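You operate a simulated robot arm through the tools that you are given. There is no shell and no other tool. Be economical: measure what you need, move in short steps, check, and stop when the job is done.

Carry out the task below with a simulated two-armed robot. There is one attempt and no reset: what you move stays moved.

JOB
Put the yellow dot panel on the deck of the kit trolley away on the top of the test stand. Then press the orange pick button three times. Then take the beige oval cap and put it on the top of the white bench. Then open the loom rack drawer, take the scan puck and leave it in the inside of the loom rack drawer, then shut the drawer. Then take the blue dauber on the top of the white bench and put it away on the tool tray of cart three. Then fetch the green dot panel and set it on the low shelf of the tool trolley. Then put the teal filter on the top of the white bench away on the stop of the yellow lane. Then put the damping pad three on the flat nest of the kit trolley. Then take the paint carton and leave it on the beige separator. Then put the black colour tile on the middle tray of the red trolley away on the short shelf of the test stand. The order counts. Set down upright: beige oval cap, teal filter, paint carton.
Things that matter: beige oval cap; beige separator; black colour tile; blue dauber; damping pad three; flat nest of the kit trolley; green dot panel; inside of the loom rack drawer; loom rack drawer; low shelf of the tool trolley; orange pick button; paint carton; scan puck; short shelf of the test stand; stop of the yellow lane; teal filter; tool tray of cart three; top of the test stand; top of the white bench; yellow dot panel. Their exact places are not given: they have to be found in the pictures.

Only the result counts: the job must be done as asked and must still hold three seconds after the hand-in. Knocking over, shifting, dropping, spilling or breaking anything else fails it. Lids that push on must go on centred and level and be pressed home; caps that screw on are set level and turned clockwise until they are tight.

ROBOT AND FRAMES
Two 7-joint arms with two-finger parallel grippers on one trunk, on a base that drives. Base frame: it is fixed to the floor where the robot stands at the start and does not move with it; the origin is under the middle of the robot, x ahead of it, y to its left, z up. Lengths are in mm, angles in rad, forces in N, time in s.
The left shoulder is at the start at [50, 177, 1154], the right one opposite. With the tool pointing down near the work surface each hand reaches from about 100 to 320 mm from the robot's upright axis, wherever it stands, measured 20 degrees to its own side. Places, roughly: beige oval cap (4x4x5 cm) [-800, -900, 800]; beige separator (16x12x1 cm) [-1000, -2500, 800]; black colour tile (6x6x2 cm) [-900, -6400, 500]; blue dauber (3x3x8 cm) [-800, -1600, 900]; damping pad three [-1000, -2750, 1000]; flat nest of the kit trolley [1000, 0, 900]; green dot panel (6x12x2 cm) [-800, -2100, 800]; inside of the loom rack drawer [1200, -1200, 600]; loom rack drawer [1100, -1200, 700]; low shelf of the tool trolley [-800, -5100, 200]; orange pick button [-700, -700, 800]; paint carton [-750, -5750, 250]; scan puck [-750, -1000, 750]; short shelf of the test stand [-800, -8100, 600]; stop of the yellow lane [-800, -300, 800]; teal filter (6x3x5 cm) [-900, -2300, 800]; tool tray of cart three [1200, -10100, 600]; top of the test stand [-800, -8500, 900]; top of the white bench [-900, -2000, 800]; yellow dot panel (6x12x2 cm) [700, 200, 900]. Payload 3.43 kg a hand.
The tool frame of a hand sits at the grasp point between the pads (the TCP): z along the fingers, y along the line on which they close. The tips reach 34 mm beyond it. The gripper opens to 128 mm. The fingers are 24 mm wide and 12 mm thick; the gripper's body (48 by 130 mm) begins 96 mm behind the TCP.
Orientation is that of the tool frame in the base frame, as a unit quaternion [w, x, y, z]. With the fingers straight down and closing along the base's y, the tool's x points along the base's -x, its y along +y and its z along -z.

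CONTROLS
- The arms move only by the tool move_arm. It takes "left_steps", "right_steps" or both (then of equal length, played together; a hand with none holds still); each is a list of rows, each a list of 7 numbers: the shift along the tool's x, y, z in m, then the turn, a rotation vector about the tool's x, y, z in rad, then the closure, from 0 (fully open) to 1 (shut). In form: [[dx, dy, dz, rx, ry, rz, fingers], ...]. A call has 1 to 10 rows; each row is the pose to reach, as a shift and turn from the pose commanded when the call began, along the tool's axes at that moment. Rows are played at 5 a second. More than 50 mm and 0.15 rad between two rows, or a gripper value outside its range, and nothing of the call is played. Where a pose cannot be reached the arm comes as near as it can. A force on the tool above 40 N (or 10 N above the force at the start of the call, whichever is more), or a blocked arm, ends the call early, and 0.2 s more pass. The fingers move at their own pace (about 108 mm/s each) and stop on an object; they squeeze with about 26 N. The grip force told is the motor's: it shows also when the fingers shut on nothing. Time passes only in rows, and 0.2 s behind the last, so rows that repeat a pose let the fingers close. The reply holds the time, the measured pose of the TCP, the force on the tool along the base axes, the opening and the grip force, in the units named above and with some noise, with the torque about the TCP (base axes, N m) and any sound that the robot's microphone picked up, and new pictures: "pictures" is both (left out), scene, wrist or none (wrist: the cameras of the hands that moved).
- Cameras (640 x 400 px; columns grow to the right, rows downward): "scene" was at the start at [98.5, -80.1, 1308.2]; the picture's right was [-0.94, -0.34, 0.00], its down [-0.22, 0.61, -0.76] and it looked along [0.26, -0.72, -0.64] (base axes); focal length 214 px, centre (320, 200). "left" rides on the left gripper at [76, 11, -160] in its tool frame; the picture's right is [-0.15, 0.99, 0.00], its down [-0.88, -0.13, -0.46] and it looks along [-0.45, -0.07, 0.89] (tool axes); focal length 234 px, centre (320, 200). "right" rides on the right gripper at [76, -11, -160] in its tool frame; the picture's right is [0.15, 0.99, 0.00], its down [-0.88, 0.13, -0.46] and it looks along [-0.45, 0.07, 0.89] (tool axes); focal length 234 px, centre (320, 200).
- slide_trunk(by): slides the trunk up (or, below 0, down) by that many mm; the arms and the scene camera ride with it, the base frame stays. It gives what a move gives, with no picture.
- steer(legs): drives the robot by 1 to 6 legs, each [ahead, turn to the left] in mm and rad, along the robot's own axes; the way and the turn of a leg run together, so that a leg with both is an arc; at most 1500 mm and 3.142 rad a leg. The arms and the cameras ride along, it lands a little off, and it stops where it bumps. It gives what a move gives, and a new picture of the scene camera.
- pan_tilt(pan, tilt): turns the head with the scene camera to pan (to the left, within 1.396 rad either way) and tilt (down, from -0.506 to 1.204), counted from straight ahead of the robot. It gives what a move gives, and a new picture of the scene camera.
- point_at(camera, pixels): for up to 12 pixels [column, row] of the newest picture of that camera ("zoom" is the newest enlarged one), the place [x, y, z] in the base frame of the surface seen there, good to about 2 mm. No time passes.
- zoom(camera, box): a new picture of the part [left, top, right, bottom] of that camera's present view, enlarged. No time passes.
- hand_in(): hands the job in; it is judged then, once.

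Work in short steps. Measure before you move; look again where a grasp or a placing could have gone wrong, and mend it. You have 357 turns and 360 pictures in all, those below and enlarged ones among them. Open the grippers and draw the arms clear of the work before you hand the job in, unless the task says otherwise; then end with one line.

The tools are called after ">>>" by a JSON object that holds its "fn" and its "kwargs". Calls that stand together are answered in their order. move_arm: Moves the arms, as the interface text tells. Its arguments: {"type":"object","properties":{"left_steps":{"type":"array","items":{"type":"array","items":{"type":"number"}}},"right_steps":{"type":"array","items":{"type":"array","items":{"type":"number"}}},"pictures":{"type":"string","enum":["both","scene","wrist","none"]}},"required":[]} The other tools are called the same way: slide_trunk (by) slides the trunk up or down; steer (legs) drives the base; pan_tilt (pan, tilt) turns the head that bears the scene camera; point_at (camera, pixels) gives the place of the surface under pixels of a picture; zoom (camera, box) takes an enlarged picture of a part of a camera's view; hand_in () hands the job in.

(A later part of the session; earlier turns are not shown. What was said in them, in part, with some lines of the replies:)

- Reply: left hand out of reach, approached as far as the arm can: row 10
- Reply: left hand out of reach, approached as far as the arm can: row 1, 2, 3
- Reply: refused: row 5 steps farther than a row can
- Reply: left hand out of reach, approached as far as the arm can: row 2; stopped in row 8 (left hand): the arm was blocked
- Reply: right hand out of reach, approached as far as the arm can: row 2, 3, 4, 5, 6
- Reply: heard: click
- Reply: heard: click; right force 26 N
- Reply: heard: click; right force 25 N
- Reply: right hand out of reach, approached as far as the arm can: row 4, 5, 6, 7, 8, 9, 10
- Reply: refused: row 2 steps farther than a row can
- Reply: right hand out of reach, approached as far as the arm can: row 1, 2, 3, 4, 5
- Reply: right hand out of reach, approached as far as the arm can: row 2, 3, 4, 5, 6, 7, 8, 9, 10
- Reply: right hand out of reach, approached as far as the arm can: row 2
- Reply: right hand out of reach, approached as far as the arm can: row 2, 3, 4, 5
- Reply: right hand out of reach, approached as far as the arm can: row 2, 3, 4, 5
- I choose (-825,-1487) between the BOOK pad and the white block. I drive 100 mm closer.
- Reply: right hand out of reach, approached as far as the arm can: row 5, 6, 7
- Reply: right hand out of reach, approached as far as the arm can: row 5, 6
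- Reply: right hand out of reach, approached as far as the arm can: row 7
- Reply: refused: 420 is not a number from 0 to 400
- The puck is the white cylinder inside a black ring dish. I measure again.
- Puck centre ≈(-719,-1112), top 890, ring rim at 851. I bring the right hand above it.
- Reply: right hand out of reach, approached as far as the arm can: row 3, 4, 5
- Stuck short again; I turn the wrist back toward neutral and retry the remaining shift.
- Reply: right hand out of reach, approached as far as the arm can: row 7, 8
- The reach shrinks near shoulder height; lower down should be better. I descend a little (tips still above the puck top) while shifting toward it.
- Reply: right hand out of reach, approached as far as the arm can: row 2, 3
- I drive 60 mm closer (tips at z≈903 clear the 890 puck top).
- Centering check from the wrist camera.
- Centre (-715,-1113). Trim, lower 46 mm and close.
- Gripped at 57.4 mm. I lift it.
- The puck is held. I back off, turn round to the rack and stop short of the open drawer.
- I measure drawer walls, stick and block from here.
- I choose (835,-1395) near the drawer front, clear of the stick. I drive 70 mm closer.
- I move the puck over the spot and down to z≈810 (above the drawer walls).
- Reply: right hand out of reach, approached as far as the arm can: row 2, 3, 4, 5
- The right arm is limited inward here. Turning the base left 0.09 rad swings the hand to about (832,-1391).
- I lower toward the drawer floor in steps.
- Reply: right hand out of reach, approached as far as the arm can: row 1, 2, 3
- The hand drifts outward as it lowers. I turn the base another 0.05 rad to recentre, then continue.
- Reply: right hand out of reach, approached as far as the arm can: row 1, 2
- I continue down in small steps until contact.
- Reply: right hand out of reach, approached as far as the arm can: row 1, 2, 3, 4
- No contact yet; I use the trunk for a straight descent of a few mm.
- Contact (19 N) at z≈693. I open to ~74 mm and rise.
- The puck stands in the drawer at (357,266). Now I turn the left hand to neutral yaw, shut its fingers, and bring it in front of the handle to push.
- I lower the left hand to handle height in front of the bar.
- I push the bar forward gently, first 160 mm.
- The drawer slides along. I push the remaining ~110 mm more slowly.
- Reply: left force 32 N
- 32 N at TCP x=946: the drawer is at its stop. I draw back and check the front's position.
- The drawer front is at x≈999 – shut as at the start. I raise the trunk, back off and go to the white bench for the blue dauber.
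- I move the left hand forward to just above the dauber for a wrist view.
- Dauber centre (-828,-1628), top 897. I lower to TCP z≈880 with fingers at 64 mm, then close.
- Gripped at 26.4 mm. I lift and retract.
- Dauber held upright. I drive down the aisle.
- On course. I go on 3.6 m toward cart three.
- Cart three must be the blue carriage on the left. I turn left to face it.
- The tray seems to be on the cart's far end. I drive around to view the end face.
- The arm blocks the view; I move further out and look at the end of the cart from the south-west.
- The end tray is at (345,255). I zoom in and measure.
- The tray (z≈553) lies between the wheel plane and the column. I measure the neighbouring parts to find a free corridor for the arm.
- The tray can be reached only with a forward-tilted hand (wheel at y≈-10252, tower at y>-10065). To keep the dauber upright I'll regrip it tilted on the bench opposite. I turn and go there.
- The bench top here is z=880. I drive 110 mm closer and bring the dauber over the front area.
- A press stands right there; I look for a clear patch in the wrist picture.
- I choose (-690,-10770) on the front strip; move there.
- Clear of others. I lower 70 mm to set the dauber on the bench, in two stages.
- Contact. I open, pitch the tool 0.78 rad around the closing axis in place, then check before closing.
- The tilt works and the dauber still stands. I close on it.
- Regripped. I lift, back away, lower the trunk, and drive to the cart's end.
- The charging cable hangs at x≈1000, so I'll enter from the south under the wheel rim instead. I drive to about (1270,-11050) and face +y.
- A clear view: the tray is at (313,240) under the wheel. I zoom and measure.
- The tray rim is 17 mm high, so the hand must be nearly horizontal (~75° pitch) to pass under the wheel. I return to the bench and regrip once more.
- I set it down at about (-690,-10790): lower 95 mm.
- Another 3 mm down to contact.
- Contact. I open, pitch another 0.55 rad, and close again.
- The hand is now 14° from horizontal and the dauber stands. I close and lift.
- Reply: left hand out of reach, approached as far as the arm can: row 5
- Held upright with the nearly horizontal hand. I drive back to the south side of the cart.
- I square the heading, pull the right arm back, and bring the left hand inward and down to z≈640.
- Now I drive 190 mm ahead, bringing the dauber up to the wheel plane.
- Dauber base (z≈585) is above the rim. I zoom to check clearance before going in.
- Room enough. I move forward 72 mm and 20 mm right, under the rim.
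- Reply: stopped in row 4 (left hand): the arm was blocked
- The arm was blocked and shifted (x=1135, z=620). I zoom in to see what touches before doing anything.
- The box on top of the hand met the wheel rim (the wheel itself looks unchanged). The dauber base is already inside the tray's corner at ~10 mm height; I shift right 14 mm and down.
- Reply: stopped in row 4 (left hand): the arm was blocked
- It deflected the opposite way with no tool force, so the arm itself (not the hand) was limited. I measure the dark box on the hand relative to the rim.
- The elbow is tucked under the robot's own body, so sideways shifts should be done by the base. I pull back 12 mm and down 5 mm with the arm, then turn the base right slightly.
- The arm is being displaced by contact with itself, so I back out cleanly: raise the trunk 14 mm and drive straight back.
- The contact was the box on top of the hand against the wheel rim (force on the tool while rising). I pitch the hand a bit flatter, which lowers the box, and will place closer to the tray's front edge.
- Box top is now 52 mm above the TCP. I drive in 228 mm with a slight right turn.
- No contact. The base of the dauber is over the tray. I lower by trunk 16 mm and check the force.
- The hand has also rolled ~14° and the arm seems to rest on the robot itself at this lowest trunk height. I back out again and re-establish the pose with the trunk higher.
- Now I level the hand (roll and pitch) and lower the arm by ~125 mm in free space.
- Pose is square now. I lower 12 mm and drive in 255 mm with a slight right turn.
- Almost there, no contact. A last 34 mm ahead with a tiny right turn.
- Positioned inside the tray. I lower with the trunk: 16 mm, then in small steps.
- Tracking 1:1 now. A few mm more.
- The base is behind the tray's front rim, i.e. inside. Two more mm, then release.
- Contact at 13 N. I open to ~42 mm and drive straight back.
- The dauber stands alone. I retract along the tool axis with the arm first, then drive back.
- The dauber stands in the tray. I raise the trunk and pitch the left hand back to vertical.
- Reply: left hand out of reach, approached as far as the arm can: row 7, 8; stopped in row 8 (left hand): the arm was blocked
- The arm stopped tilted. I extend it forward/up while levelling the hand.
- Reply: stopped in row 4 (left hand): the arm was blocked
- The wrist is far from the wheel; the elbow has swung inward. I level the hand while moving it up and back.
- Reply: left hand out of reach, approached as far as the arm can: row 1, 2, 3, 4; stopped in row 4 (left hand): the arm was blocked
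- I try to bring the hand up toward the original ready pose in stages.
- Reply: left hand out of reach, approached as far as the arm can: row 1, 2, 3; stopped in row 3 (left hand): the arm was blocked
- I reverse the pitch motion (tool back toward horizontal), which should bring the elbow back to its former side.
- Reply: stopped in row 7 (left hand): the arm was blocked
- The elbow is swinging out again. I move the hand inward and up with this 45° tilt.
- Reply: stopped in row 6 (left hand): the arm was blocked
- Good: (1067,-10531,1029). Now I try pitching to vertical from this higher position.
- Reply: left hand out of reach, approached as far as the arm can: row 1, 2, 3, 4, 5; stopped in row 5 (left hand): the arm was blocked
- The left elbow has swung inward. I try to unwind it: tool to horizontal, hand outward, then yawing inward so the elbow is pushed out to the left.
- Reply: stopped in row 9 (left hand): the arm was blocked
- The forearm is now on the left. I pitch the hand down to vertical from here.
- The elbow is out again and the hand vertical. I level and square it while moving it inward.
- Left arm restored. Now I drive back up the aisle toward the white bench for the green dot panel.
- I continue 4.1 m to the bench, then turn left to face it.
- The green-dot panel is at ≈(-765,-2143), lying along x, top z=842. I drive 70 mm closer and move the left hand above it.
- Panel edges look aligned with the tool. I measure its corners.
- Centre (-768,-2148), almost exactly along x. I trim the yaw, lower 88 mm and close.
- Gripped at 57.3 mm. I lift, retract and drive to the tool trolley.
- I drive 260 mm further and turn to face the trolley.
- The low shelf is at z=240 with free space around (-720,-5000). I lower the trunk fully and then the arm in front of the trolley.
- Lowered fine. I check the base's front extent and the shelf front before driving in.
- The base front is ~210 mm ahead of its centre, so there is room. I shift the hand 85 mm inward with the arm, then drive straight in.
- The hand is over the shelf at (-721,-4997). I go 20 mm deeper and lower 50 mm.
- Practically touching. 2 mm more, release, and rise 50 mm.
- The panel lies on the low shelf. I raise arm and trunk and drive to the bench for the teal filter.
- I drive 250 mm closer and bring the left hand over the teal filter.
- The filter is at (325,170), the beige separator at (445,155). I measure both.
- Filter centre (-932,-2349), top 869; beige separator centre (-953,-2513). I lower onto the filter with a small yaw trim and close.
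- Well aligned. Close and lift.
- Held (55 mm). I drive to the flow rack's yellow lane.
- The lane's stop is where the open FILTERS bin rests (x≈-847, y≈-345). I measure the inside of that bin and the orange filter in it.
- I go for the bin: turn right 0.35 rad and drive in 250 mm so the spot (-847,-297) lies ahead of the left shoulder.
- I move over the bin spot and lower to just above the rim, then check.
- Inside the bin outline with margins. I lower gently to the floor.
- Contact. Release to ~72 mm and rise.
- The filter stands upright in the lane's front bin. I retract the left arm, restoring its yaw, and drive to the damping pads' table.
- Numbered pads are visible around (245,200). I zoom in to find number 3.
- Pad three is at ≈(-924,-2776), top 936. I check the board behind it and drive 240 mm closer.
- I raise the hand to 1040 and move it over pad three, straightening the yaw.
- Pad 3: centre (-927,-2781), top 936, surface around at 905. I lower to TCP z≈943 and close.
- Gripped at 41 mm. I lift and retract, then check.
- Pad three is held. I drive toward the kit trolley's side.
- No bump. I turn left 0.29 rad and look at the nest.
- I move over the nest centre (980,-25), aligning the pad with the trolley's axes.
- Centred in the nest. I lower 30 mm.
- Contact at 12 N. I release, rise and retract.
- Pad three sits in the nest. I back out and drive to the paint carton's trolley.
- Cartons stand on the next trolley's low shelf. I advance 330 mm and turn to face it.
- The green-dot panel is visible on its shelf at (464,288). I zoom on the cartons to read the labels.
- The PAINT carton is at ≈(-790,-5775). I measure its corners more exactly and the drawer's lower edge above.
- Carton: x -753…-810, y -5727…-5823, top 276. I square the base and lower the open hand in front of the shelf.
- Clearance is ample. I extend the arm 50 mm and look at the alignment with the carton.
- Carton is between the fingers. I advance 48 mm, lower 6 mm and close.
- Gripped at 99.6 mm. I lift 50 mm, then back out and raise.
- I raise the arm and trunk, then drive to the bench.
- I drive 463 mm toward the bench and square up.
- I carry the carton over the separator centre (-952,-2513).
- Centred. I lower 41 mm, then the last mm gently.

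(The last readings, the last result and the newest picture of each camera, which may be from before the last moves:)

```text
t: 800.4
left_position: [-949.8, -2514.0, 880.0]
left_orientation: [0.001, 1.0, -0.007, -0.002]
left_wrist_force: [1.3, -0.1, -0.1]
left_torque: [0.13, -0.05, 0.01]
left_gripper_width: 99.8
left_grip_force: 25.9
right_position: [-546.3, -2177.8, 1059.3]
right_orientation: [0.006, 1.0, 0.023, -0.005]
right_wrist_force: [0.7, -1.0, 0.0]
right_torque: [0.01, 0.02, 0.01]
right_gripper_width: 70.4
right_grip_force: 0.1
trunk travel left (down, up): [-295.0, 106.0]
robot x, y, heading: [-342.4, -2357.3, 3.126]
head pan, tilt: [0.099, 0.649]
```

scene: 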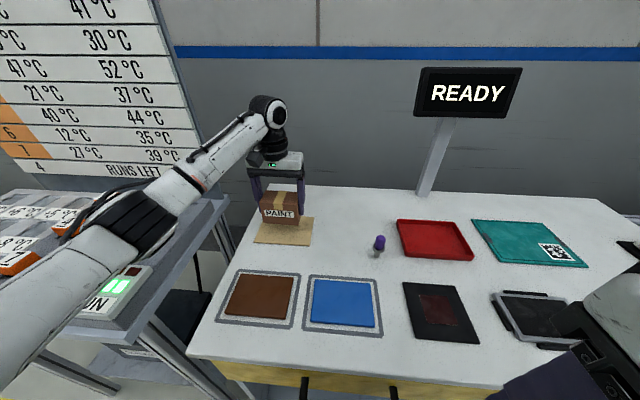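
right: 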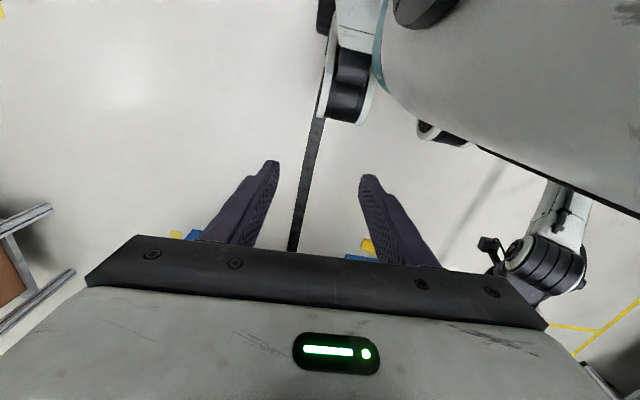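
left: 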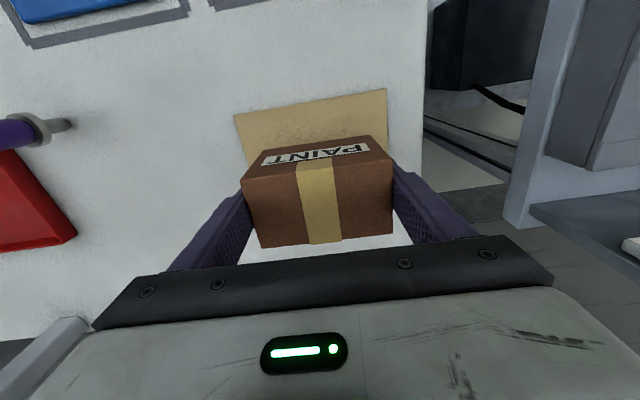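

Just touching. Release and rise.

>>> {"fn": "move_arm", "kwargs": {"left_steps": [[0, 0, 0.001, 0, 0, 0, 0.15], [0, 0, 0.001, 0, 0, 0, 0.05], [0, 0, 0.001, 0, 0, 0, 0.05], [0, 0, -0.04, 0, 0, 0, 0.05], [0, 0, -0.085, 0, 0, 0, 0.05], [0, 0, -0.13, 0, 0, 0, 0.05], [0.045, 0, -0.13, 0, 0, 0, 0.2], [0.09, 0, -0.13, 0, 0, 0, 0.3], [0.135, 0, -0.13, 0, 0, 0, 0.3], [0.18, 0, -0.13, 0, 0, 0, 0.3]], "pictures": "both"}}

```text
t: 802.6
left_position: [-768.4, -2515.7, 1010.3]
left_orientation: [0.001, 1.0, -0.007, -0.002]
left_wrist_force: [-0.1, -0.2, -0.1]
left_torque: [-0.04, 0.0, 0.0]
left_gripper_width: 89.7
left_grip_force: 0.1
right_position: [-545.8, -2177.3, 1059.6]
right_orientation: [0.005, 1.0, 0.023, -0.006]
right_wrist_force: [-0.3, -0.5, 0.6]
right_torque: [-0.02, 0.0, -0.02]
right_gripper_width: 70.4
right_grip_force: 0.1
trunk travel left (down, up): [-295.0, 106.0]
robot x, y, heading: [-342.4, -2359.5, 3.125]
head pan, tilt: [0.099, 0.649]
```

scene: 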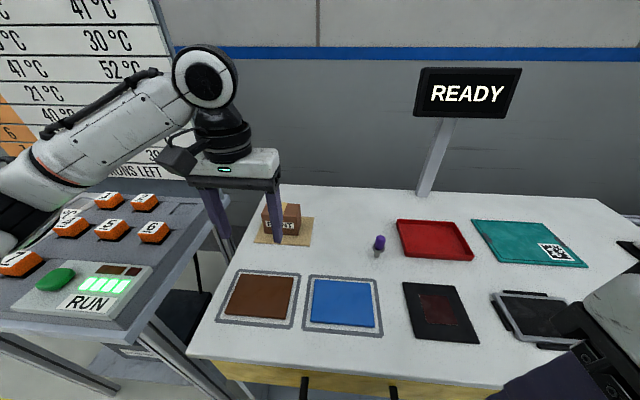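
left: 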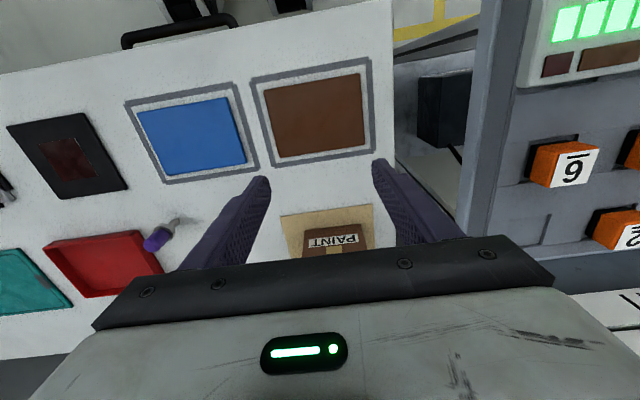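

The carton stands on the separator. Last item: I drive to the red trolley for the black tile.

>>> {"fn": "steer", "kwargs": {"legs": [[-290, 0], [0, 1.59], [1500, 0], [1500, 0], [850, 0], [0, -1.57]]}}

>>> {"fn": "pan_tilt", "kwargs": {"pan": 0.1, "tilt": 0.75}}

```text
t: 830.5
left_position: [-334.8, -6366.4, 1009.6]
left_orientation: [0.001, 1.0, 0.01, -0.002]
left_wrist_force: [-0.1, -0.3, 0.5]
left_torque: [-0.03, -0.01, 0.01]
left_gripper_width: 89.9
left_grip_force: 0.1
right_position: [-124.3, -6020.6, 1058.6]
right_orientation: [0.005, 0.999, 0.039, -0.005]
right_wrist_force: [-0.4, 0.4, 1.0]
right_torque: [0.01, -0.02, -0.03]
right_gripper_width: 70.5
right_grip_force: 0.0
trunk travel left (down, up): [-295.0, 106.0]
robot x, y, heading: [88.2, -6193.1, -3.122]
head pan, tilt: [0.099, 0.649]
```

scene: 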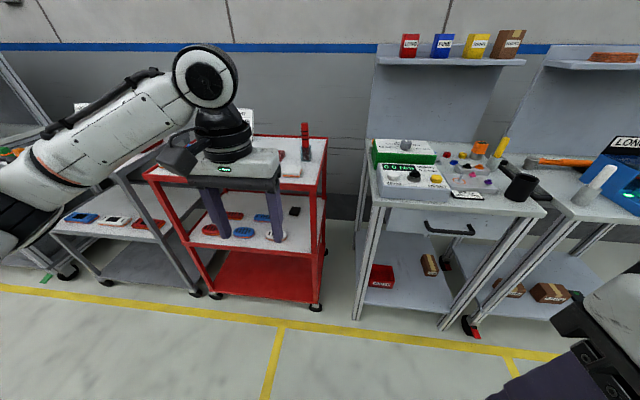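

```text
t: 831.2
left_position: [-335.5, -6366.8, 1009.7]
left_orientation: [0.001, 1.0, 0.01, -0.003]
left_wrist_force: [-0.3, -0.2, -1.3]
left_torque: [-0.01, 0.0, -0.03]
left_gripper_width: 89.7
left_grip_force: 0.1
right_position: [-124.8, -6020.7, 1059.4]
right_orientation: [0.006, 0.999, 0.039, -0.006]
right_wrist_force: [-0.6, -0.7, 0.8]
right_torque: [-0.06, -0.01, 0.0]
right_gripper_width: 70.3
right_grip_force: 0.0
trunk travel left (down, up): [-295.0, 106.0]
robot x, y, heading: [86.3, -6192.9, -3.121]
head pan, tilt: [0.099, 0.75]
```

scene: 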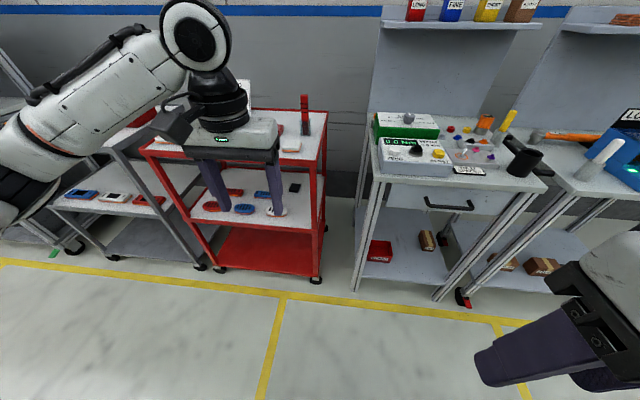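

The black tile is at (294,187) on the middle tray. I zoom and measure tile, tray, legs and the top deck.

>>> {"fn": "zoom", "kwargs": {"camera": "scene", "box": [190, 100, 350, 230]}}

>>> {"fn": "point_at", "kwargs": {"camera": "scene", "pixels": [[294, 186], [290, 184], [298, 184], [294, 191], [310, 180], [300, 210], [321, 190], [315, 225], [305, 150], [318, 150], [276, 208], [300, 200]]}}

```text
3.08 times, centred on (270, 165) of scene
```

zoom: 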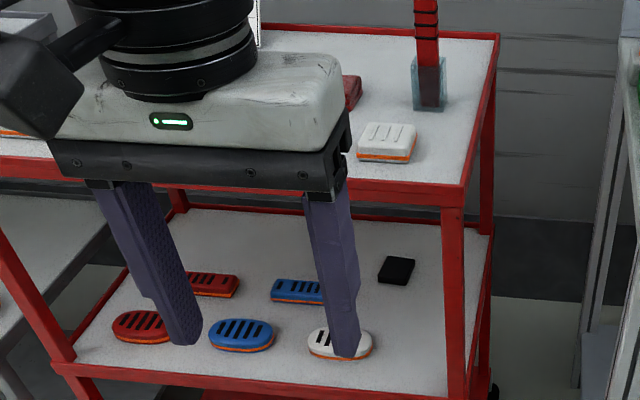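

```text
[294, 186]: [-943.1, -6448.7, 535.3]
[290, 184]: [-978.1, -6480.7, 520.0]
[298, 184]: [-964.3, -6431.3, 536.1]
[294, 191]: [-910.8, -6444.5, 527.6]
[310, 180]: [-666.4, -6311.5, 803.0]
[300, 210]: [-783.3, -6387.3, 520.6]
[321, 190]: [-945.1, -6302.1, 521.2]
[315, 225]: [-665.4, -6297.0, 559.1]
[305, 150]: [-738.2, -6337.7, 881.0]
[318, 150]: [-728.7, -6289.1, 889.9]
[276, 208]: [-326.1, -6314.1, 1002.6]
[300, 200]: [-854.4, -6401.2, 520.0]
```

The tile is at (-942,-6447), z 520–535, under a deck at z≈800: I need a forward-tilted hand again. I pitch the left hand 0.95 rad here in free space.

>>> {"fn": "move_arm", "kwargs": {"left_steps": [[0, 0, 0, 0, -0.136, 0, 0.3], [0, 0, 0, 0, -0.272, 0, 0.3], [0, 0, 0, 0, -0.408, 0, 0.3], [0, 0, 0, 0, -0.544, 0, 0.2], [0, 0, 0, 0, -0.68, 0, 0.2], [0, 0, 0, 0, -0.816, 0, 0.2], [0, 0, 0, 0, -0.95, 0, 0.2]], "pictures": "none"}}

>>> {"fn": "slide_trunk", "kwargs": {"by": -250}}

>>> {"fn": "steer", "kwargs": {"legs": [[0, 0.25], [340, 0], [0, -0.265]]}}

```text
t: 832.8
left_position: [-361.4, -6356.8, 1014.7]
left_orientation: [0.006, 0.889, 0.009, -0.458]
left_wrist_force: [-0.2, -0.1, -0.2]
left_torque: [-0.03, -0.02, -0.01]
left_gripper_width: 102.3
left_grip_force: 0.0
left hand out of reach, approached as far as the arm can: row 6, 7
right_position: [-124.6, -6022.2, 1059.7]
right_orientation: [0.006, 0.999, 0.04, -0.005]
right_wrist_force: [-0.6, 0.3, 0.2]
right_torque: [0.0, -0.01, -0.04]
right_gripper_width: 70.2
right_grip_force: 0.0
trunk travel left (down, up): [-295.0, 106.0]
robot x, y, heading: [88.4, -6196.7, -3.12]
head pan, tilt: [0.099, 0.75]
```

```text
t: 835.4
left_position: [-361.7, -6355.6, 763.9]
left_orientation: [0.006, 0.889, 0.008, -0.458]
left_wrist_force: [0.3, -0.5, 0.3]
left_torque: [0.0, 0.0, 0.01]
left_gripper_width: 102.3
left_grip_force: 0.1
right_position: [-124.4, -6021.2, 809.4]
right_orientation: [0.005, 0.999, 0.038, -0.005]
right_wrist_force: [0.0, -0.2, -0.3]
right_torque: [-0.01, 0.0, 0.0]
right_gripper_width: 70.6
right_grip_force: 0.0
trunk travel left (down, up): [-45.0, 356.0]
robot x, y, heading: [84.8, -6194.6, -3.122]
head pan, tilt: [0.099, 0.75]
```

```text
t: 839.4
left_position: [-688.8, -6447.2, 763.2]
left_orientation: [0.006, 0.888, 0.008, -0.459]
left_wrist_force: [-0.4, 0.0, 0.2]
left_torque: [0.0, 0.01, 0.02]
left_gripper_width: 102.3
left_grip_force: 0.1
right_position: [-451.0, -6111.8, 809.8]
right_orientation: [0.006, 0.999, 0.037, -0.005]
right_wrist_force: [0.6, 0.6, -0.1]
right_torque: [0.01, 0.02, 0.0]
right_gripper_width: 70.5
right_grip_force: 0.0
trunk travel left (down, up): [-45.0, 356.0]
robot x, y, heading: [-243.6, -6289.9, -3.126]
head pan, tilt: [0.099, 0.75]
```

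scene: 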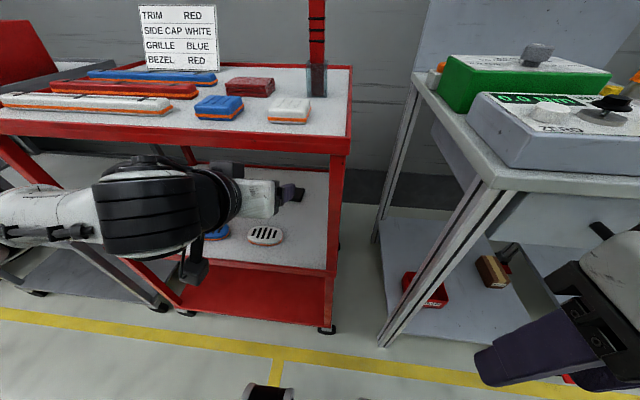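

The hand is just under the deck lip without contact. I lower it 170 mm straight down.

>>> {"fn": "move_arm", "kwargs": {"left_steps": [[0.035, 0, 0.025, 0, 0, 0, 0.2], [0.07, 0, 0.05, 0, 0, 0, 0.2], [0.105, 0, 0.075, 0, 0, 0, 0.2], [0.139, 0, 0.098, 0, 0, 0, 0.2]]}}

```text
t: 840.4
left_position: [-689.5, -6447.5, 592.4]
left_orientation: [0.006, 0.889, 0.007, -0.459]
left_wrist_force: [0.3, -0.7, -0.3]
left_torque: [-0.05, 0.02, -0.01]
left_gripper_width: 102.7
left_grip_force: 0.1
right_position: [-450.5, -6113.0, 809.8]
right_orientation: [0.005, 0.999, 0.038, -0.005]
right_wrist_force: [-0.4, 0.2, 0.0]
right_torque: [-0.01, 0.01, 0.03]
right_gripper_width: 70.6
right_grip_force: 0.1
trunk travel left (down, up): [-45.0, 356.0]
robot x, y, heading: [-243.5, -6289.6, -3.127]
head pan, tilt: [0.099, 0.75]
```

scene: 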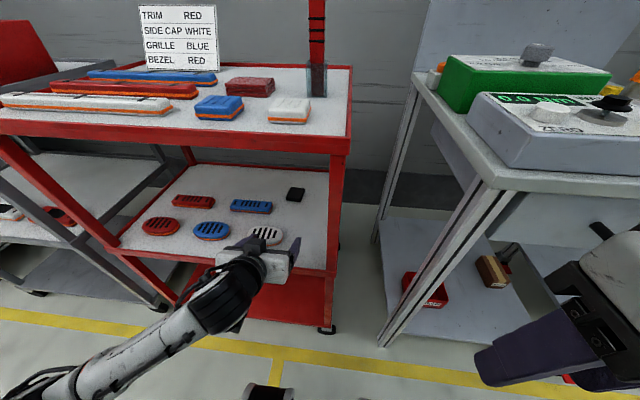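
left: 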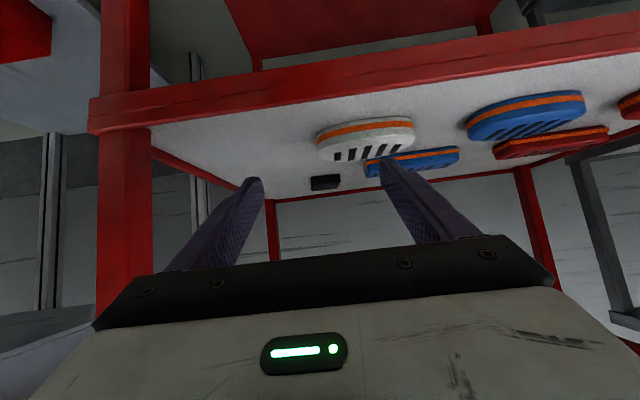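

I measure the tile and the neighbouring grilles from here.

>>> {"fn": "point_at", "kwargs": {"camera": "left", "pixels": [[325, 180], [313, 180], [338, 180], [325, 188], [365, 128], [320, 135], [412, 128], [365, 150], [370, 165], [420, 155], [458, 150]]}}

>>> {"fn": "point_at", "kwargs": {"camera": "scene", "pixels": [[296, 191], [288, 194], [304, 195], [289, 200], [302, 188], [265, 233], [250, 205], [271, 207], [283, 237], [330, 262], [325, 285]]}}

```text
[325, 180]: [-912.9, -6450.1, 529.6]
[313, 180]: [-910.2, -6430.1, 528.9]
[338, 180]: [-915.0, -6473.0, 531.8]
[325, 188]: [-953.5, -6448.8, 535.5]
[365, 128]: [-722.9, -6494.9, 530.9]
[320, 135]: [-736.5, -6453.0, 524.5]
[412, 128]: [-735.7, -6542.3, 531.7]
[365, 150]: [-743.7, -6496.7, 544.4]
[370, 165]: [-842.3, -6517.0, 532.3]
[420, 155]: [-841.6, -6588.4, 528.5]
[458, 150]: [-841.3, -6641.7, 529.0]
```

```text
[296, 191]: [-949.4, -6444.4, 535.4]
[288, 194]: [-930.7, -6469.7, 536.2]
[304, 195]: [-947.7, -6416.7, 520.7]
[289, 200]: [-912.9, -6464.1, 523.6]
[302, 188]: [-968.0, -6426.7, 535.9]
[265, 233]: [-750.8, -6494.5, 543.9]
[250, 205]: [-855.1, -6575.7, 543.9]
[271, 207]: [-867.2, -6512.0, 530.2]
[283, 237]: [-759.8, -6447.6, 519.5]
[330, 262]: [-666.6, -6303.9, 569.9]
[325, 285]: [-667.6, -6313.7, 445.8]
```

Tile centre (-942,-6450). I drive 150 mm in, then extend the arm 85 mm above the tile with fingers at ~83 mm.

>>> {"fn": "steer", "kwargs": {"legs": [[150, 0]]}}

>>> {"fn": "move_arm", "kwargs": {"left_steps": [[-0.012, 0, 0.017, 0, 0, 0, 0.35], [-0.025, 0, 0.035, 0, 0, 0, 0.35], [-0.037, 0, 0.052, 0, 0, 0, 0.35], [-0.049, 0, 0.069, 0, 0, 0, 0.35]]}}

```text
t: 841.8
left_position: [-829.9, -6449.0, 591.6]
left_orientation: [0.006, 0.889, 0.008, -0.458]
left_wrist_force: [-0.3, -0.2, 0.0]
left_torque: [-0.02, -0.02, 0.0]
left_gripper_width: 102.5
left_grip_force: 0.0
right_position: [-593.3, -6114.5, 809.5]
right_orientation: [0.004, 0.999, 0.038, -0.004]
right_wrist_force: [0.3, 0.2, 1.0]
right_torque: [-0.01, 0.01, -0.03]
right_gripper_width: 70.4
right_grip_force: 0.0
trunk travel left (down, up): [-45.0, 356.0]
robot x, y, heading: [-385.0, -6290.2, -3.129]
head pan, tilt: [0.099, 0.75]
stopped in leg 1: the robot was blocked; the commanded pose is now the measured one
```

scene: 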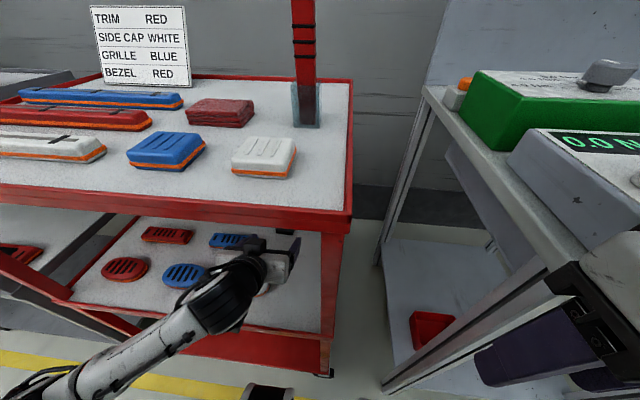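

```text
t: 842.8
left_position: [-914.5, -6450.2, 592.6]
left_orientation: [0.006, 0.889, 0.008, -0.458]
left_wrist_force: [-0.7, 0.2, 0.0]
left_torque: [0.02, 0.02, 0.01]
left_gripper_width: 83.2
left_grip_force: 0.2
right_position: [-593.0, -6114.5, 809.2]
right_orientation: [0.006, 0.999, 0.038, -0.006]
right_wrist_force: [0.8, -0.5, -0.2]
right_torque: [0.0, 0.0, 0.04]
right_gripper_width: 70.5
right_grip_force: 0.0
trunk travel left (down, up): [-45.0, 356.0]
robot x, y, heading: [-386.8, -6290.6, -3.128]
head pan, tilt: [0.099, 0.75]
```

scene: 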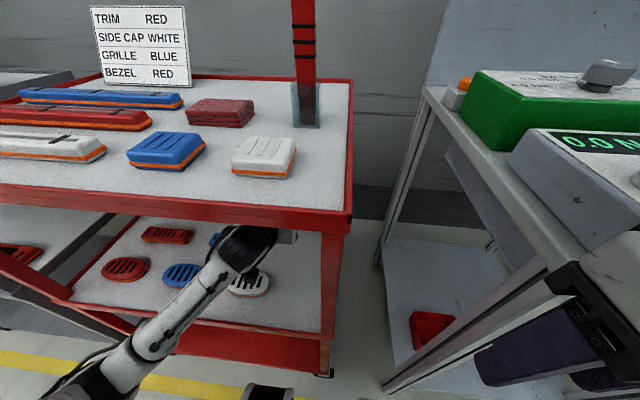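
left: 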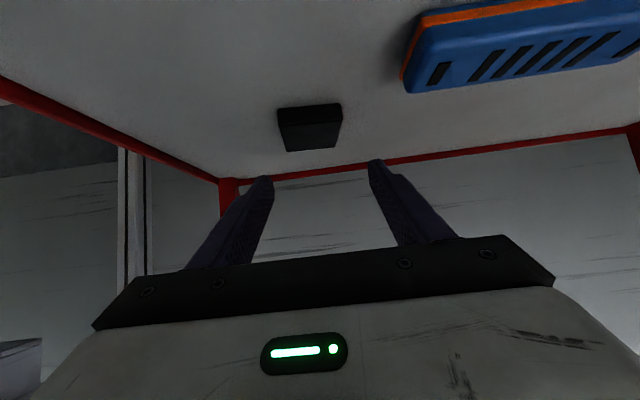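

The base touched something 7 mm short of the goal. I check that the tile/trolley has not moved, measuring from the wrist camera.

>>> {"fn": "point_at", "kwargs": {"camera": "left", "pixels": [[310, 115], [280, 112], [340, 106], [310, 130], [288, 148], [335, 143], [230, 182], [470, 40]]}}

>>> {"fn": "point_at", "kwargs": {"camera": "scene", "pixels": [[325, 250], [328, 330], [248, 285], [395, 290], [300, 375], [440, 350]]}}

```text
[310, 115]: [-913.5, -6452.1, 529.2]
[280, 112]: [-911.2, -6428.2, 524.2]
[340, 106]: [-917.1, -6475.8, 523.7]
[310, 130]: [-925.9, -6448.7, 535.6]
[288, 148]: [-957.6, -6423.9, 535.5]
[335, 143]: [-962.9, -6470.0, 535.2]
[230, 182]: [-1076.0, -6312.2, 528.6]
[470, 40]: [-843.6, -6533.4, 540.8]
```

```text
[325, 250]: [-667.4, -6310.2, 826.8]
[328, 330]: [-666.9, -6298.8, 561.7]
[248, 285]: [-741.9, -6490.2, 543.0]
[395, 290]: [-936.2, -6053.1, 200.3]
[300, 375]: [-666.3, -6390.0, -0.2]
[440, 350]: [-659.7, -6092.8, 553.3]
```

Nothing has shifted. I lower onto the tile and close.

>>> {"fn": "move_arm", "kwargs": {"left_steps": [[0.01, 0, 0.012, 0, 0, 0, 0.35], [0.02, 0, 0.023, 0, 0, 0, 0.35], [0.028, 0, 0.032, 0, 0, 0, 0.35], [0.028, 0, 0.032, 0, 0, 0, 0.55], [0.028, 0, 0.032, 0, 0, 0, 0.8], [0.028, 0, 0.032, 0, 0, 0, 1]], "pictures": "wrist"}}

```text
t: 844.2
left_position: [-926.1, -6449.9, 549.7]
left_orientation: [0.006, 0.889, 0.009, -0.458]
left_wrist_force: [-0.6, 0.2, 0.9]
left_torque: [-0.03, 0.01, -0.02]
left_gripper_width: 50.8
left_grip_force: 26.1
right_position: [-592.5, -6115.3, 809.5]
right_orientation: [0.005, 0.999, 0.038, -0.005]
right_wrist_force: [0.9, 0.6, -0.5]
right_torque: [-0.01, -0.02, 0.0]
right_gripper_width: 70.5
right_grip_force: 0.0
trunk travel left (down, up): [-45.0, 356.0]
robot x, y, heading: [-385.1, -6291.8, -3.128]
head pan, tilt: [0.099, 0.75]
```

left: 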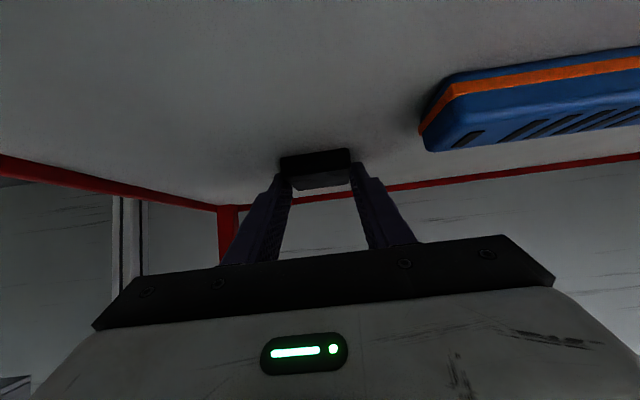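

Gripped at 50.8 mm. I lift 42 mm and draw back.

>>> {"fn": "move_arm", "kwargs": {"left_steps": [[-0.016, 0, -0.011, 0, 0, 0, 1], [-0.034, 0, -0.024, 0, 0, 0, 1], [-0.018, 0, -0.046, 0, 0, 0, 1], [-0.002, 0, -0.069, 0, 0, 0, 1], [0.014, 0, -0.092, 0, 0, 0, 1]], "pictures": "wrist"}}

>>> {"fn": "steer", "kwargs": {"legs": [[-350, 0]]}}

```text
t: 845.4
left_position: [-838.7, -6446.3, 593.0]
left_orientation: [0.005, 0.889, 0.008, -0.458]
left_wrist_force: [-0.4, -0.2, -0.8]
left_torque: [0.01, -0.03, -0.01]
left_gripper_width: 50.9
left_grip_force: 25.6
right_position: [-592.8, -6115.7, 808.9]
right_orientation: [0.006, 0.999, 0.038, -0.005]
right_wrist_force: [0.1, -0.3, -0.7]
right_torque: [0.01, 0.0, 0.01]
right_gripper_width: 70.4
right_grip_force: 0.0
trunk travel left (down, up): [-45.0, 356.0]
robot x, y, heading: [-383.1, -6288.2, -3.125]
head pan, tilt: [0.099, 0.75]
```

left: 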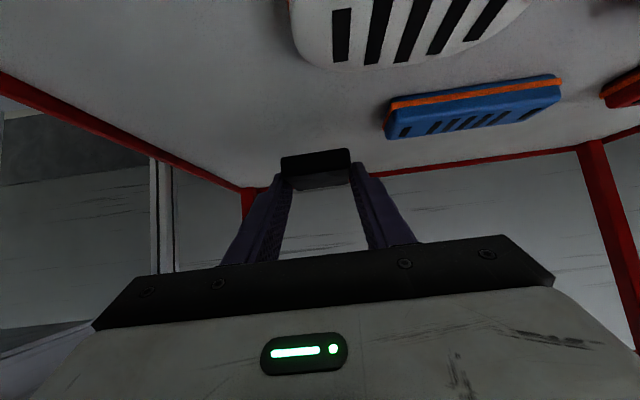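

```text
t: 847.6
left_position: [-491.9, -6444.7, 591.8]
left_orientation: [0.009, 0.889, 0.014, -0.458]
left_wrist_force: [0.0, 0.0, -0.8]
left_torque: [0.01, 0.0, 0.02]
left_gripper_width: 51.2
left_grip_force: 26.2
right_position: [-248.8, -6110.2, 808.3]
right_orientation: [0.005, 0.999, 0.044, -0.004]
right_wrist_force: [-0.6, 0.3, 0.6]
right_torque: [0.01, -0.01, 0.01]
right_gripper_width: 70.7
right_grip_force: 0.1
trunk travel left (down, up): [-45.0, 356.0]
robot x, y, heading: [-36.6, -6280.1, -3.113]
head pan, tilt: [0.099, 0.75]
```

scene: 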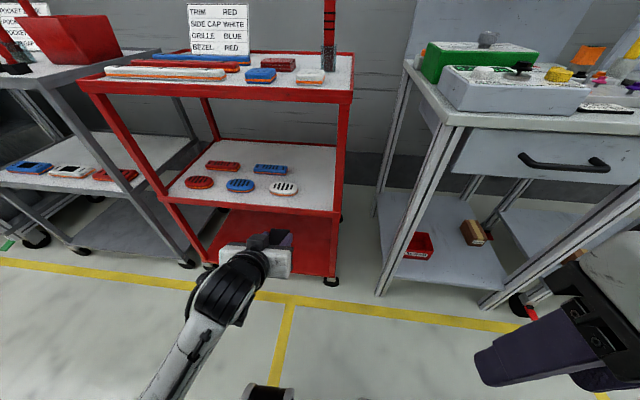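

Tile held, grilles undisturbed. I drive to the test stand and face it.

>>> {"fn": "steer", "kwargs": {"legs": [[0, 1.545], [1500, 0], [150, 0], [0, -1.57]]}}

>>> {"fn": "pan_tilt", "kwargs": {"pan": 0.15, "tilt": 0.6}}

```text
t: 863.5
left_position: [-495.3, -8067.3, 592.2]
left_orientation: [0.002, 0.889, 0.0, -0.459]
left_wrist_force: [0.1, 0.3, -1.4]
left_torque: [0.01, -0.03, 0.01]
left_gripper_width: 50.9
left_grip_force: 25.7
right_position: [-243.0, -7739.9, 810.0]
right_orientation: [0.005, 1.0, 0.028, -0.004]
right_wrist_force: [0.6, 0.5, 0.4]
right_torque: [0.03, -0.01, 0.02]
right_gripper_width: 70.3
right_grip_force: 0.1
trunk travel left (down, up): [-45.0, 356.0]
robot x, y, heading: [-36.9, -7919.0, 3.136]
head pan, tilt: [0.099, 0.75]
```

scene: 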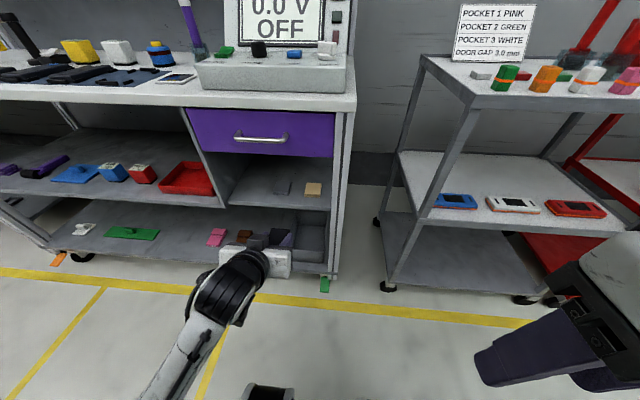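

```text
t: 864.2
left_position: [-495.2, -8067.1, 592.5]
left_orientation: [0.002, 0.889, 0.0, -0.458]
left_wrist_force: [0.7, -0.1, -0.4]
left_torque: [-0.01, -0.01, 0.01]
left_gripper_width: 51.0
left_grip_force: 26.2
right_position: [-242.3, -7740.3, 808.4]
right_orientation: [0.004, 1.0, 0.027, -0.004]
right_wrist_force: [-0.5, -0.1, 0.0]
right_torque: [-0.01, 0.01, 0.01]
right_gripper_width: 70.5
right_grip_force: 0.0
trunk travel left (down, up): [-45.0, 356.0]
robot x, y, heading: [-36.5, -7918.9, 3.135]
head pan, tilt: [0.15, 0.6]
```

scene: 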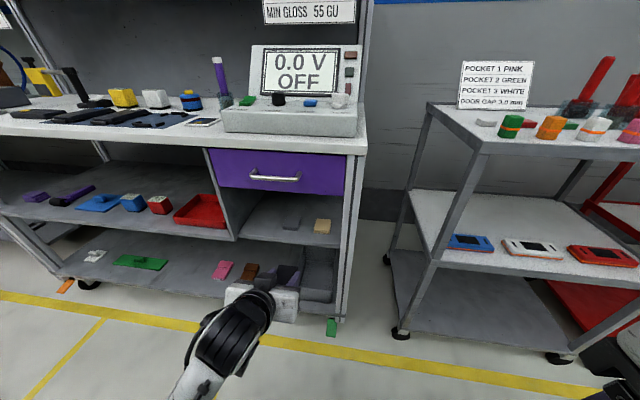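

The short shelf is under the purple drawer, holding a grey and a tan tile. I measure it.

>>> {"fn": "zoom", "kwargs": {"camera": "scene", "box": [200, 140, 370, 270]}}

>>> {"fn": "point_at", "kwargs": {"camera": "scene", "pixels": [[290, 222], [322, 226], [305, 235], [270, 225], [335, 232], [335, 205], [250, 235], [290, 242], [290, 186], [275, 178], [345, 180], [300, 205]]}}

```text
3.08 times, centred on (285, 205) of scene
```

zoom: 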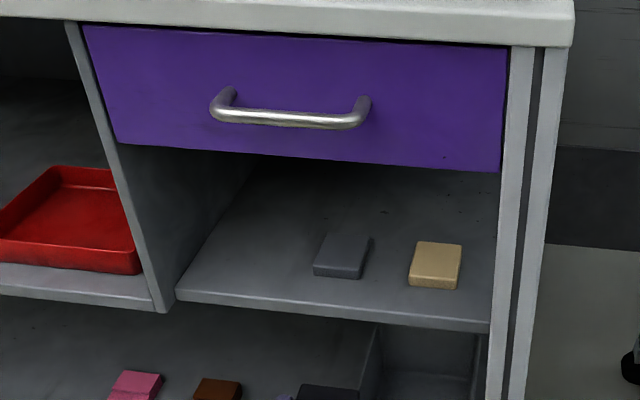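

```text
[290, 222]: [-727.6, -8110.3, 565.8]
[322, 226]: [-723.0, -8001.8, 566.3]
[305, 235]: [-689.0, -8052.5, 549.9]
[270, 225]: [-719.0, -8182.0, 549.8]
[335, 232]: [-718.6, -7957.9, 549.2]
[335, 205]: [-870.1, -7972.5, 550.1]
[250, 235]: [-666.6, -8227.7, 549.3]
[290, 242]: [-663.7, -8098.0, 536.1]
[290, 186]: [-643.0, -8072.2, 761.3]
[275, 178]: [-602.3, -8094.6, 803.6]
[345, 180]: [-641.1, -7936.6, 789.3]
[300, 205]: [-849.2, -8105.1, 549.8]
```

Free spot: left part of the shelf at ≈(-730,-8192). I raise the hand 12 mm and shift the base sideways.

>>> {"fn": "move_arm", "kwargs": {"left_steps": [[-0.01, 0, -0.007, 0, 0, 0, 1]], "pictures": "none"}}

>>> {"fn": "steer", "kwargs": {"legs": [[0, 0.8], [174, 0], [0, -0.8]]}}

>>> {"fn": "zoom", "kwargs": {"camera": "scene", "box": [180, 120, 400, 290]}}

```text
t: 864.6
left_position: [-495.9, -8067.8, 604.0]
left_orientation: [0.002, 0.889, 0.0, -0.458]
left_wrist_force: [0.0, 0.6, -1.2]
left_torque: [0.01, 0.01, -0.04]
left_gripper_width: 51.1
left_grip_force: 26.1
right_position: [-242.6, -7740.0, 808.9]
right_orientation: [0.005, 1.0, 0.028, -0.004]
right_wrist_force: [0.7, -0.3, 0.1]
right_torque: [-0.02, -0.01, 0.02]
right_gripper_width: 70.6
right_grip_force: 0.0
trunk travel left (down, up): [-45.0, 356.0]
robot x, y, heading: [-38.8, -7921.1, 3.137]
head pan, tilt: [0.15, 0.6]
```

```text
t: 870.4
left_position: [-611.5, -8210.1, 603.9]
left_orientation: [0.009, 0.889, 0.014, -0.458]
left_wrist_force: [-0.2, 0.2, -0.9]
left_torque: [-0.02, 0.01, -0.01]
left_gripper_width: 51.1
left_grip_force: 25.7
right_position: [-367.7, -7875.5, 808.3]
right_orientation: [0.005, 0.999, 0.043, -0.004]
right_wrist_force: [0.7, 0.1, -0.4]
right_torque: [-0.03, -0.01, -0.02]
right_gripper_width: 70.7
right_grip_force: 0.0
trunk travel left (down, up): [-45.0, 356.0]
robot x, y, heading: [-151.2, -8045.8, -3.118]
head pan, tilt: [0.15, 0.6]
```

scene: 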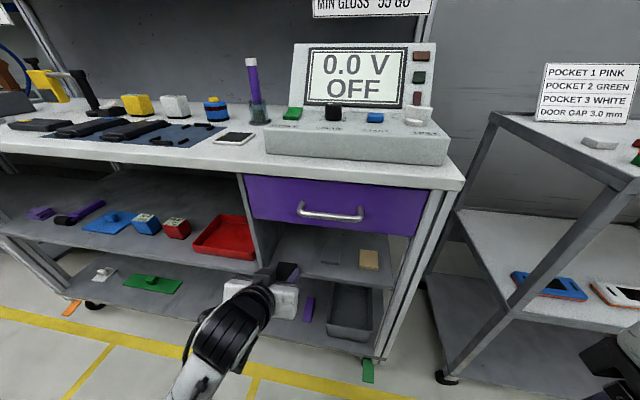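

```text
2.35 times, centred on (290, 205) of scene
```

zoom: 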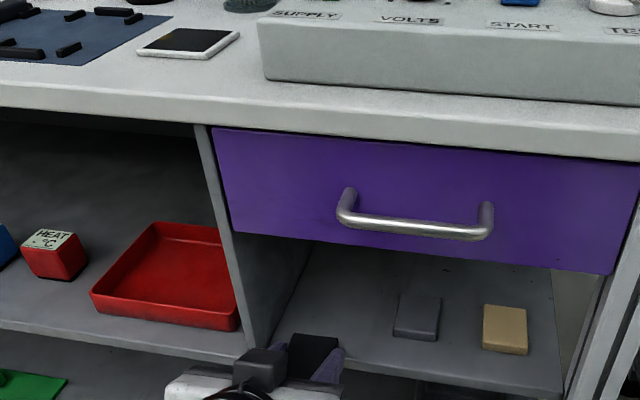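

I measure the divider and the grey tile's near edge for a centred spot.

>>> {"fn": "point_at", "kwargs": {"camera": "zoom", "pixels": [[228, 300], [262, 335], [393, 330], [403, 295], [330, 320], [360, 365], [330, 250], [280, 330]]}}

>>> {"fn": "steer", "kwargs": {"legs": [[0, -0.03]]}}

```text
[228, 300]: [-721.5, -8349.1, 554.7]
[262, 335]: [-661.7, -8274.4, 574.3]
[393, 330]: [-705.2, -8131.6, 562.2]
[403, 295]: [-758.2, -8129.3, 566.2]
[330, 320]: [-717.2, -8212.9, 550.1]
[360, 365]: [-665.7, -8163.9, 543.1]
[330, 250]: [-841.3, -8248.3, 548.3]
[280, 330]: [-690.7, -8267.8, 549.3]
```

```text
t: 871.1
left_position: [-616.9, -8194.8, 605.3]
left_orientation: [0.001, 0.889, -0.002, -0.458]
left_wrist_force: [-0.8, -0.5, -1.4]
left_torque: [0.0, -0.05, 0.01]
left_gripper_width: 51.0
left_grip_force: 26.1
right_position: [-362.8, -7868.1, 808.9]
right_orientation: [0.005, 1.0, 0.027, -0.004]
right_wrist_force: [0.1, -0.4, 0.5]
right_torque: [-0.01, -0.03, 0.0]
right_gripper_width: 70.4
right_grip_force: 0.1
trunk travel left (down, up): [-45.0, 356.0]
robot x, y, heading: [-159.4, -8047.3, 3.143]
head pan, tilt: [0.15, 0.6]
```

scene: 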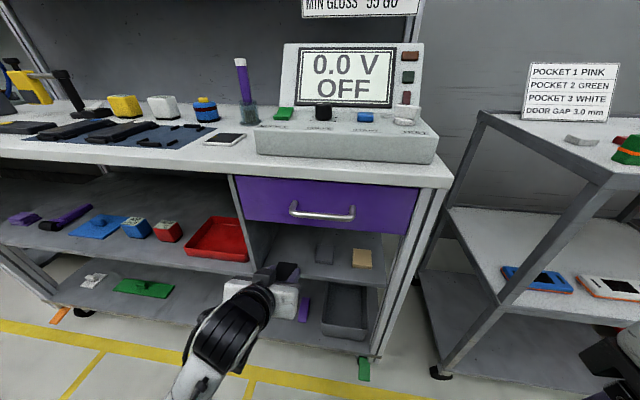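

Free gap is y -8131…-8270; the hand at -8195 suits. I drive 97 mm in and check.

>>> {"fn": "steer", "kwargs": {"legs": [[97, 0]]}}

>>> {"fn": "move_arm", "kwargs": {"left_steps": [[0.008, 0, 0.006, 0, 0, 0, 1]], "pictures": "wrist"}}

```text
t: 872.2
left_position: [-711.6, -8193.9, 604.5]
left_orientation: [0.002, 0.889, -0.001, -0.458]
left_wrist_force: [-0.3, 0.4, -0.9]
left_torque: [0.0, -0.04, 0.03]
left_gripper_width: 50.8
left_grip_force: 26.2
right_position: [-455.2, -7867.7, 808.6]
right_orientation: [0.005, 1.0, 0.028, -0.005]
right_wrist_force: [-0.5, 0.2, -0.4]
right_torque: [0.01, 0.02, -0.03]
right_gripper_width: 70.7
right_grip_force: 0.0
trunk travel left (down, up): [-45.0, 356.0]
robot x, y, heading: [-251.7, -8045.6, 3.137]
head pan, tilt: [0.15, 0.6]
```

scene: 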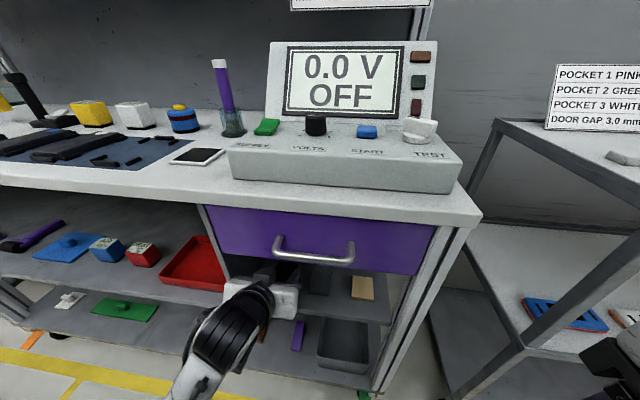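

```text
t: 872.6
left_position: [-711.2, -8195.1, 594.0]
left_orientation: [0.001, 0.889, -0.001, -0.457]
left_wrist_force: [0.4, -0.1, -1.0]
left_torque: [0.04, 0.02, -0.03]
left_gripper_width: 50.8
left_grip_force: 25.5
right_position: [-456.1, -7867.6, 809.7]
right_orientation: [0.006, 1.0, 0.028, -0.005]
right_wrist_force: [-0.2, 0.4, 0.8]
right_torque: [-0.04, -0.01, 0.02]
right_gripper_width: 70.5
right_grip_force: 0.1
trunk travel left (down, up): [-45.0, 356.0]
robot x, y, heading: [-254.3, -8044.9, 3.137]
head pan, tilt: [0.15, 0.6]
```

left: 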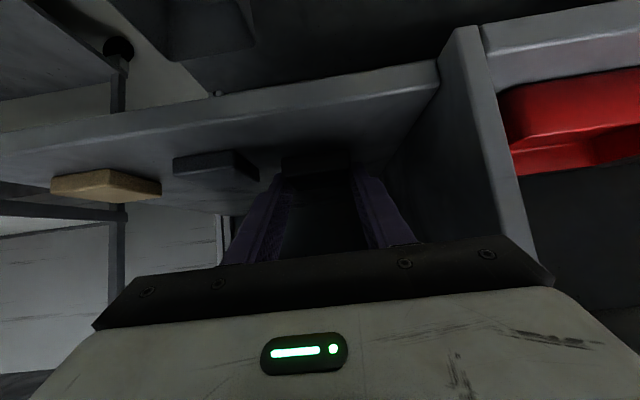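

Inside, between grey tile and divider. I lower by the trunk: 12 mm, then small steps.

>>> {"fn": "slide_trunk", "kwargs": {"by": -12}}

>>> {"fn": "slide_trunk", "kwargs": {"by": -2}}

>>> {"fn": "slide_trunk", "kwargs": {"by": -2}}

```text
t: 873.2
left_position: [-710.1, -8195.1, 582.2]
left_orientation: [0.001, 0.889, -0.002, -0.457]
left_wrist_force: [0.3, 0.6, -0.6]
left_torque: [-0.02, -0.03, -0.01]
left_gripper_width: 50.7
left_grip_force: 25.8
right_position: [-457.2, -7869.3, 797.8]
right_orientation: [0.004, 1.0, 0.028, -0.004]
right_wrist_force: [0.0, -0.5, -0.1]
right_torque: [-0.02, 0.04, 0.03]
right_gripper_width: 70.4
right_grip_force: 0.1
trunk travel left (down, up): [-33.0, 368.0]
robot x, y, heading: [-252.7, -8046.2, 3.136]
head pan, tilt: [0.15, 0.6]
```

```text
t: 873.8
left_position: [-712.7, -8194.4, 581.0]
left_orientation: [0.001, 0.889, -0.001, -0.457]
left_wrist_force: [0.1, 0.4, -0.4]
left_torque: [0.07, 0.0, 0.01]
left_gripper_width: 51.0
left_grip_force: 25.8
right_position: [-457.7, -7868.2, 795.6]
right_orientation: [0.006, 1.0, 0.028, -0.004]
right_wrist_force: [-1.0, -0.5, 0.4]
right_torque: [0.03, -0.03, -0.03]
right_gripper_width: 70.4
right_grip_force: 0.0
trunk travel left (down, up): [-31.0, 370.0]
robot x, y, heading: [-249.6, -8048.4, 3.138]
head pan, tilt: [0.15, 0.6]
```

```text
t: 874.3
left_position: [-710.3, -8195.5, 579.2]
left_orientation: [0.001, 0.889, -0.001, -0.458]
left_wrist_force: [0.6, -0.7, 5.1]
left_torque: [0.09, -0.11, -0.01]
left_gripper_width: 50.7
left_grip_force: 26.2
right_position: [-457.1, -7867.8, 794.1]
right_orientation: [0.006, 1.0, 0.028, -0.004]
right_wrist_force: [-0.4, 0.6, 0.6]
right_torque: [0.01, 0.0, 0.02]
right_gripper_width: 70.1
right_grip_force: 0.1
trunk travel left (down, up): [-29.0, 372.0]
robot x, y, heading: [-253.5, -8046.8, 3.135]
head pan, tilt: [0.15, 0.6]
```

Contact (5 N). I open to ~70 mm, lift slightly and draw back along the entry path.

>>> {"fn": "move_arm", "kwargs": {"left_steps": [[0, 0, 0, 0, 0, 0, 0.55], [0, 0, 0, 0, 0, 0, 0.47], [0, 0, 0, 0, 0, 0, 0.47], [-0.01, 0, -0.007, 0, 0, 0, 0.47], [-0.024, 0, -0.017, 0, 0, 0, 0.47]], "pictures": "wrist"}}

>>> {"fn": "steer", "kwargs": {"legs": [[-300, 0]]}}

>>> {"fn": "zoom", "kwargs": {"camera": "scene", "box": [180, 140, 360, 270]}}

```text
t: 875.5
left_position: [-708.1, -8195.7, 604.1]
left_orientation: [0.003, 0.891, -0.003, -0.455]
left_wrist_force: [0.3, -0.3, 0.7]
left_torque: [0.02, 0.0, -0.01]
left_gripper_width: 68.1
left_grip_force: 0.1
right_position: [-456.4, -7869.7, 793.7]
right_orientation: [0.006, 1.0, 0.028, -0.005]
right_wrist_force: [0.0, 0.0, -0.7]
right_torque: [0.01, 0.0, 0.0]
right_gripper_width: 70.4
right_grip_force: 0.1
trunk travel left (down, up): [-29.0, 372.0]
robot x, y, heading: [-251.5, -8045.2, 3.144]
head pan, tilt: [0.15, 0.6]
```

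left: 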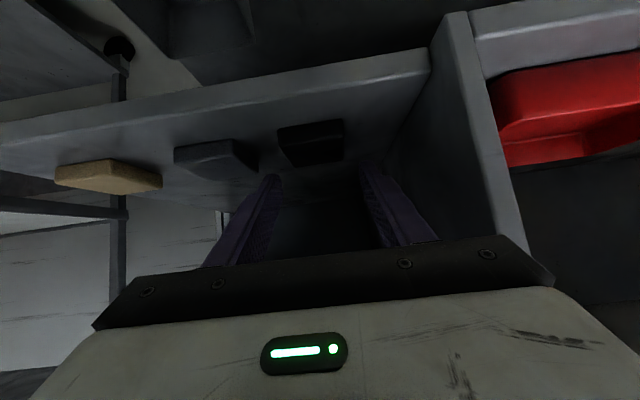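

```text
t: 877.6
left_position: [-400.7, -8198.5, 607.5]
left_orientation: [0.005, 0.889, 0.001, -0.458]
left_wrist_force: [-0.5, -0.2, -0.6]
left_torque: [-0.03, -0.01, 0.02]
left_gripper_width: 68.0
left_grip_force: 0.1
right_position: [-150.0, -7869.5, 794.2]
right_orientation: [0.004, 1.0, 0.029, -0.004]
right_wrist_force: [-0.2, -0.2, 0.1]
right_torque: [-0.03, -0.02, 0.01]
right_gripper_width: 70.5
right_grip_force: 0.0
trunk travel left (down, up): [-29.0, 372.0]
robot x, y, heading: [54.4, -8051.3, 3.141]
head pan, tilt: [0.15, 0.6]
```

scene: 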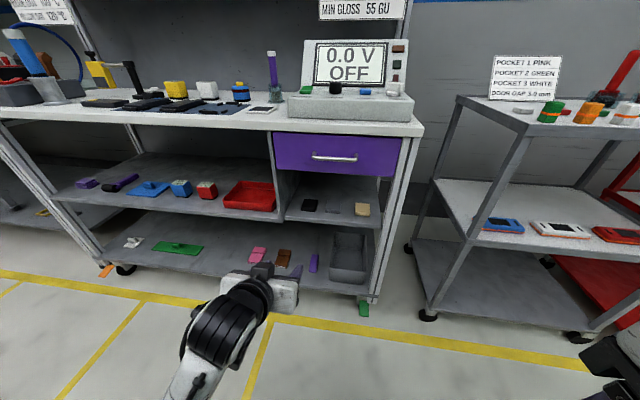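

```text
3.08 times, centred on (270, 205) of scene
```

zoom: 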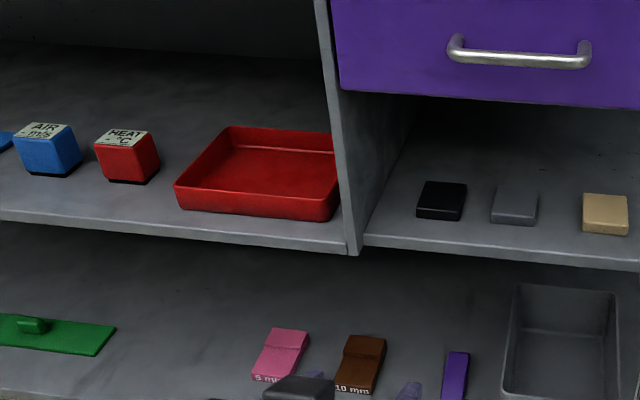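

The black tile lies on the short shelf beside the grey one, all hands are empty, open and clear. I hand the job in.

>>> {"fn": "hand_in", "kwargs": {}}

```text
The job is handed in.
```

I handed the job in with all ten tasks carried out in the order given. I am not sure the teal filter is in the right place. I took "stop of the yellow lane" to be the front FILTERS bin and stood the filter upright in it. The orange pick button clicked three times, but its display showed "WRONG". Earlier, while I was placing the dauber, the hand pressed lightly against the wheel of cart three, which did not seem to move.
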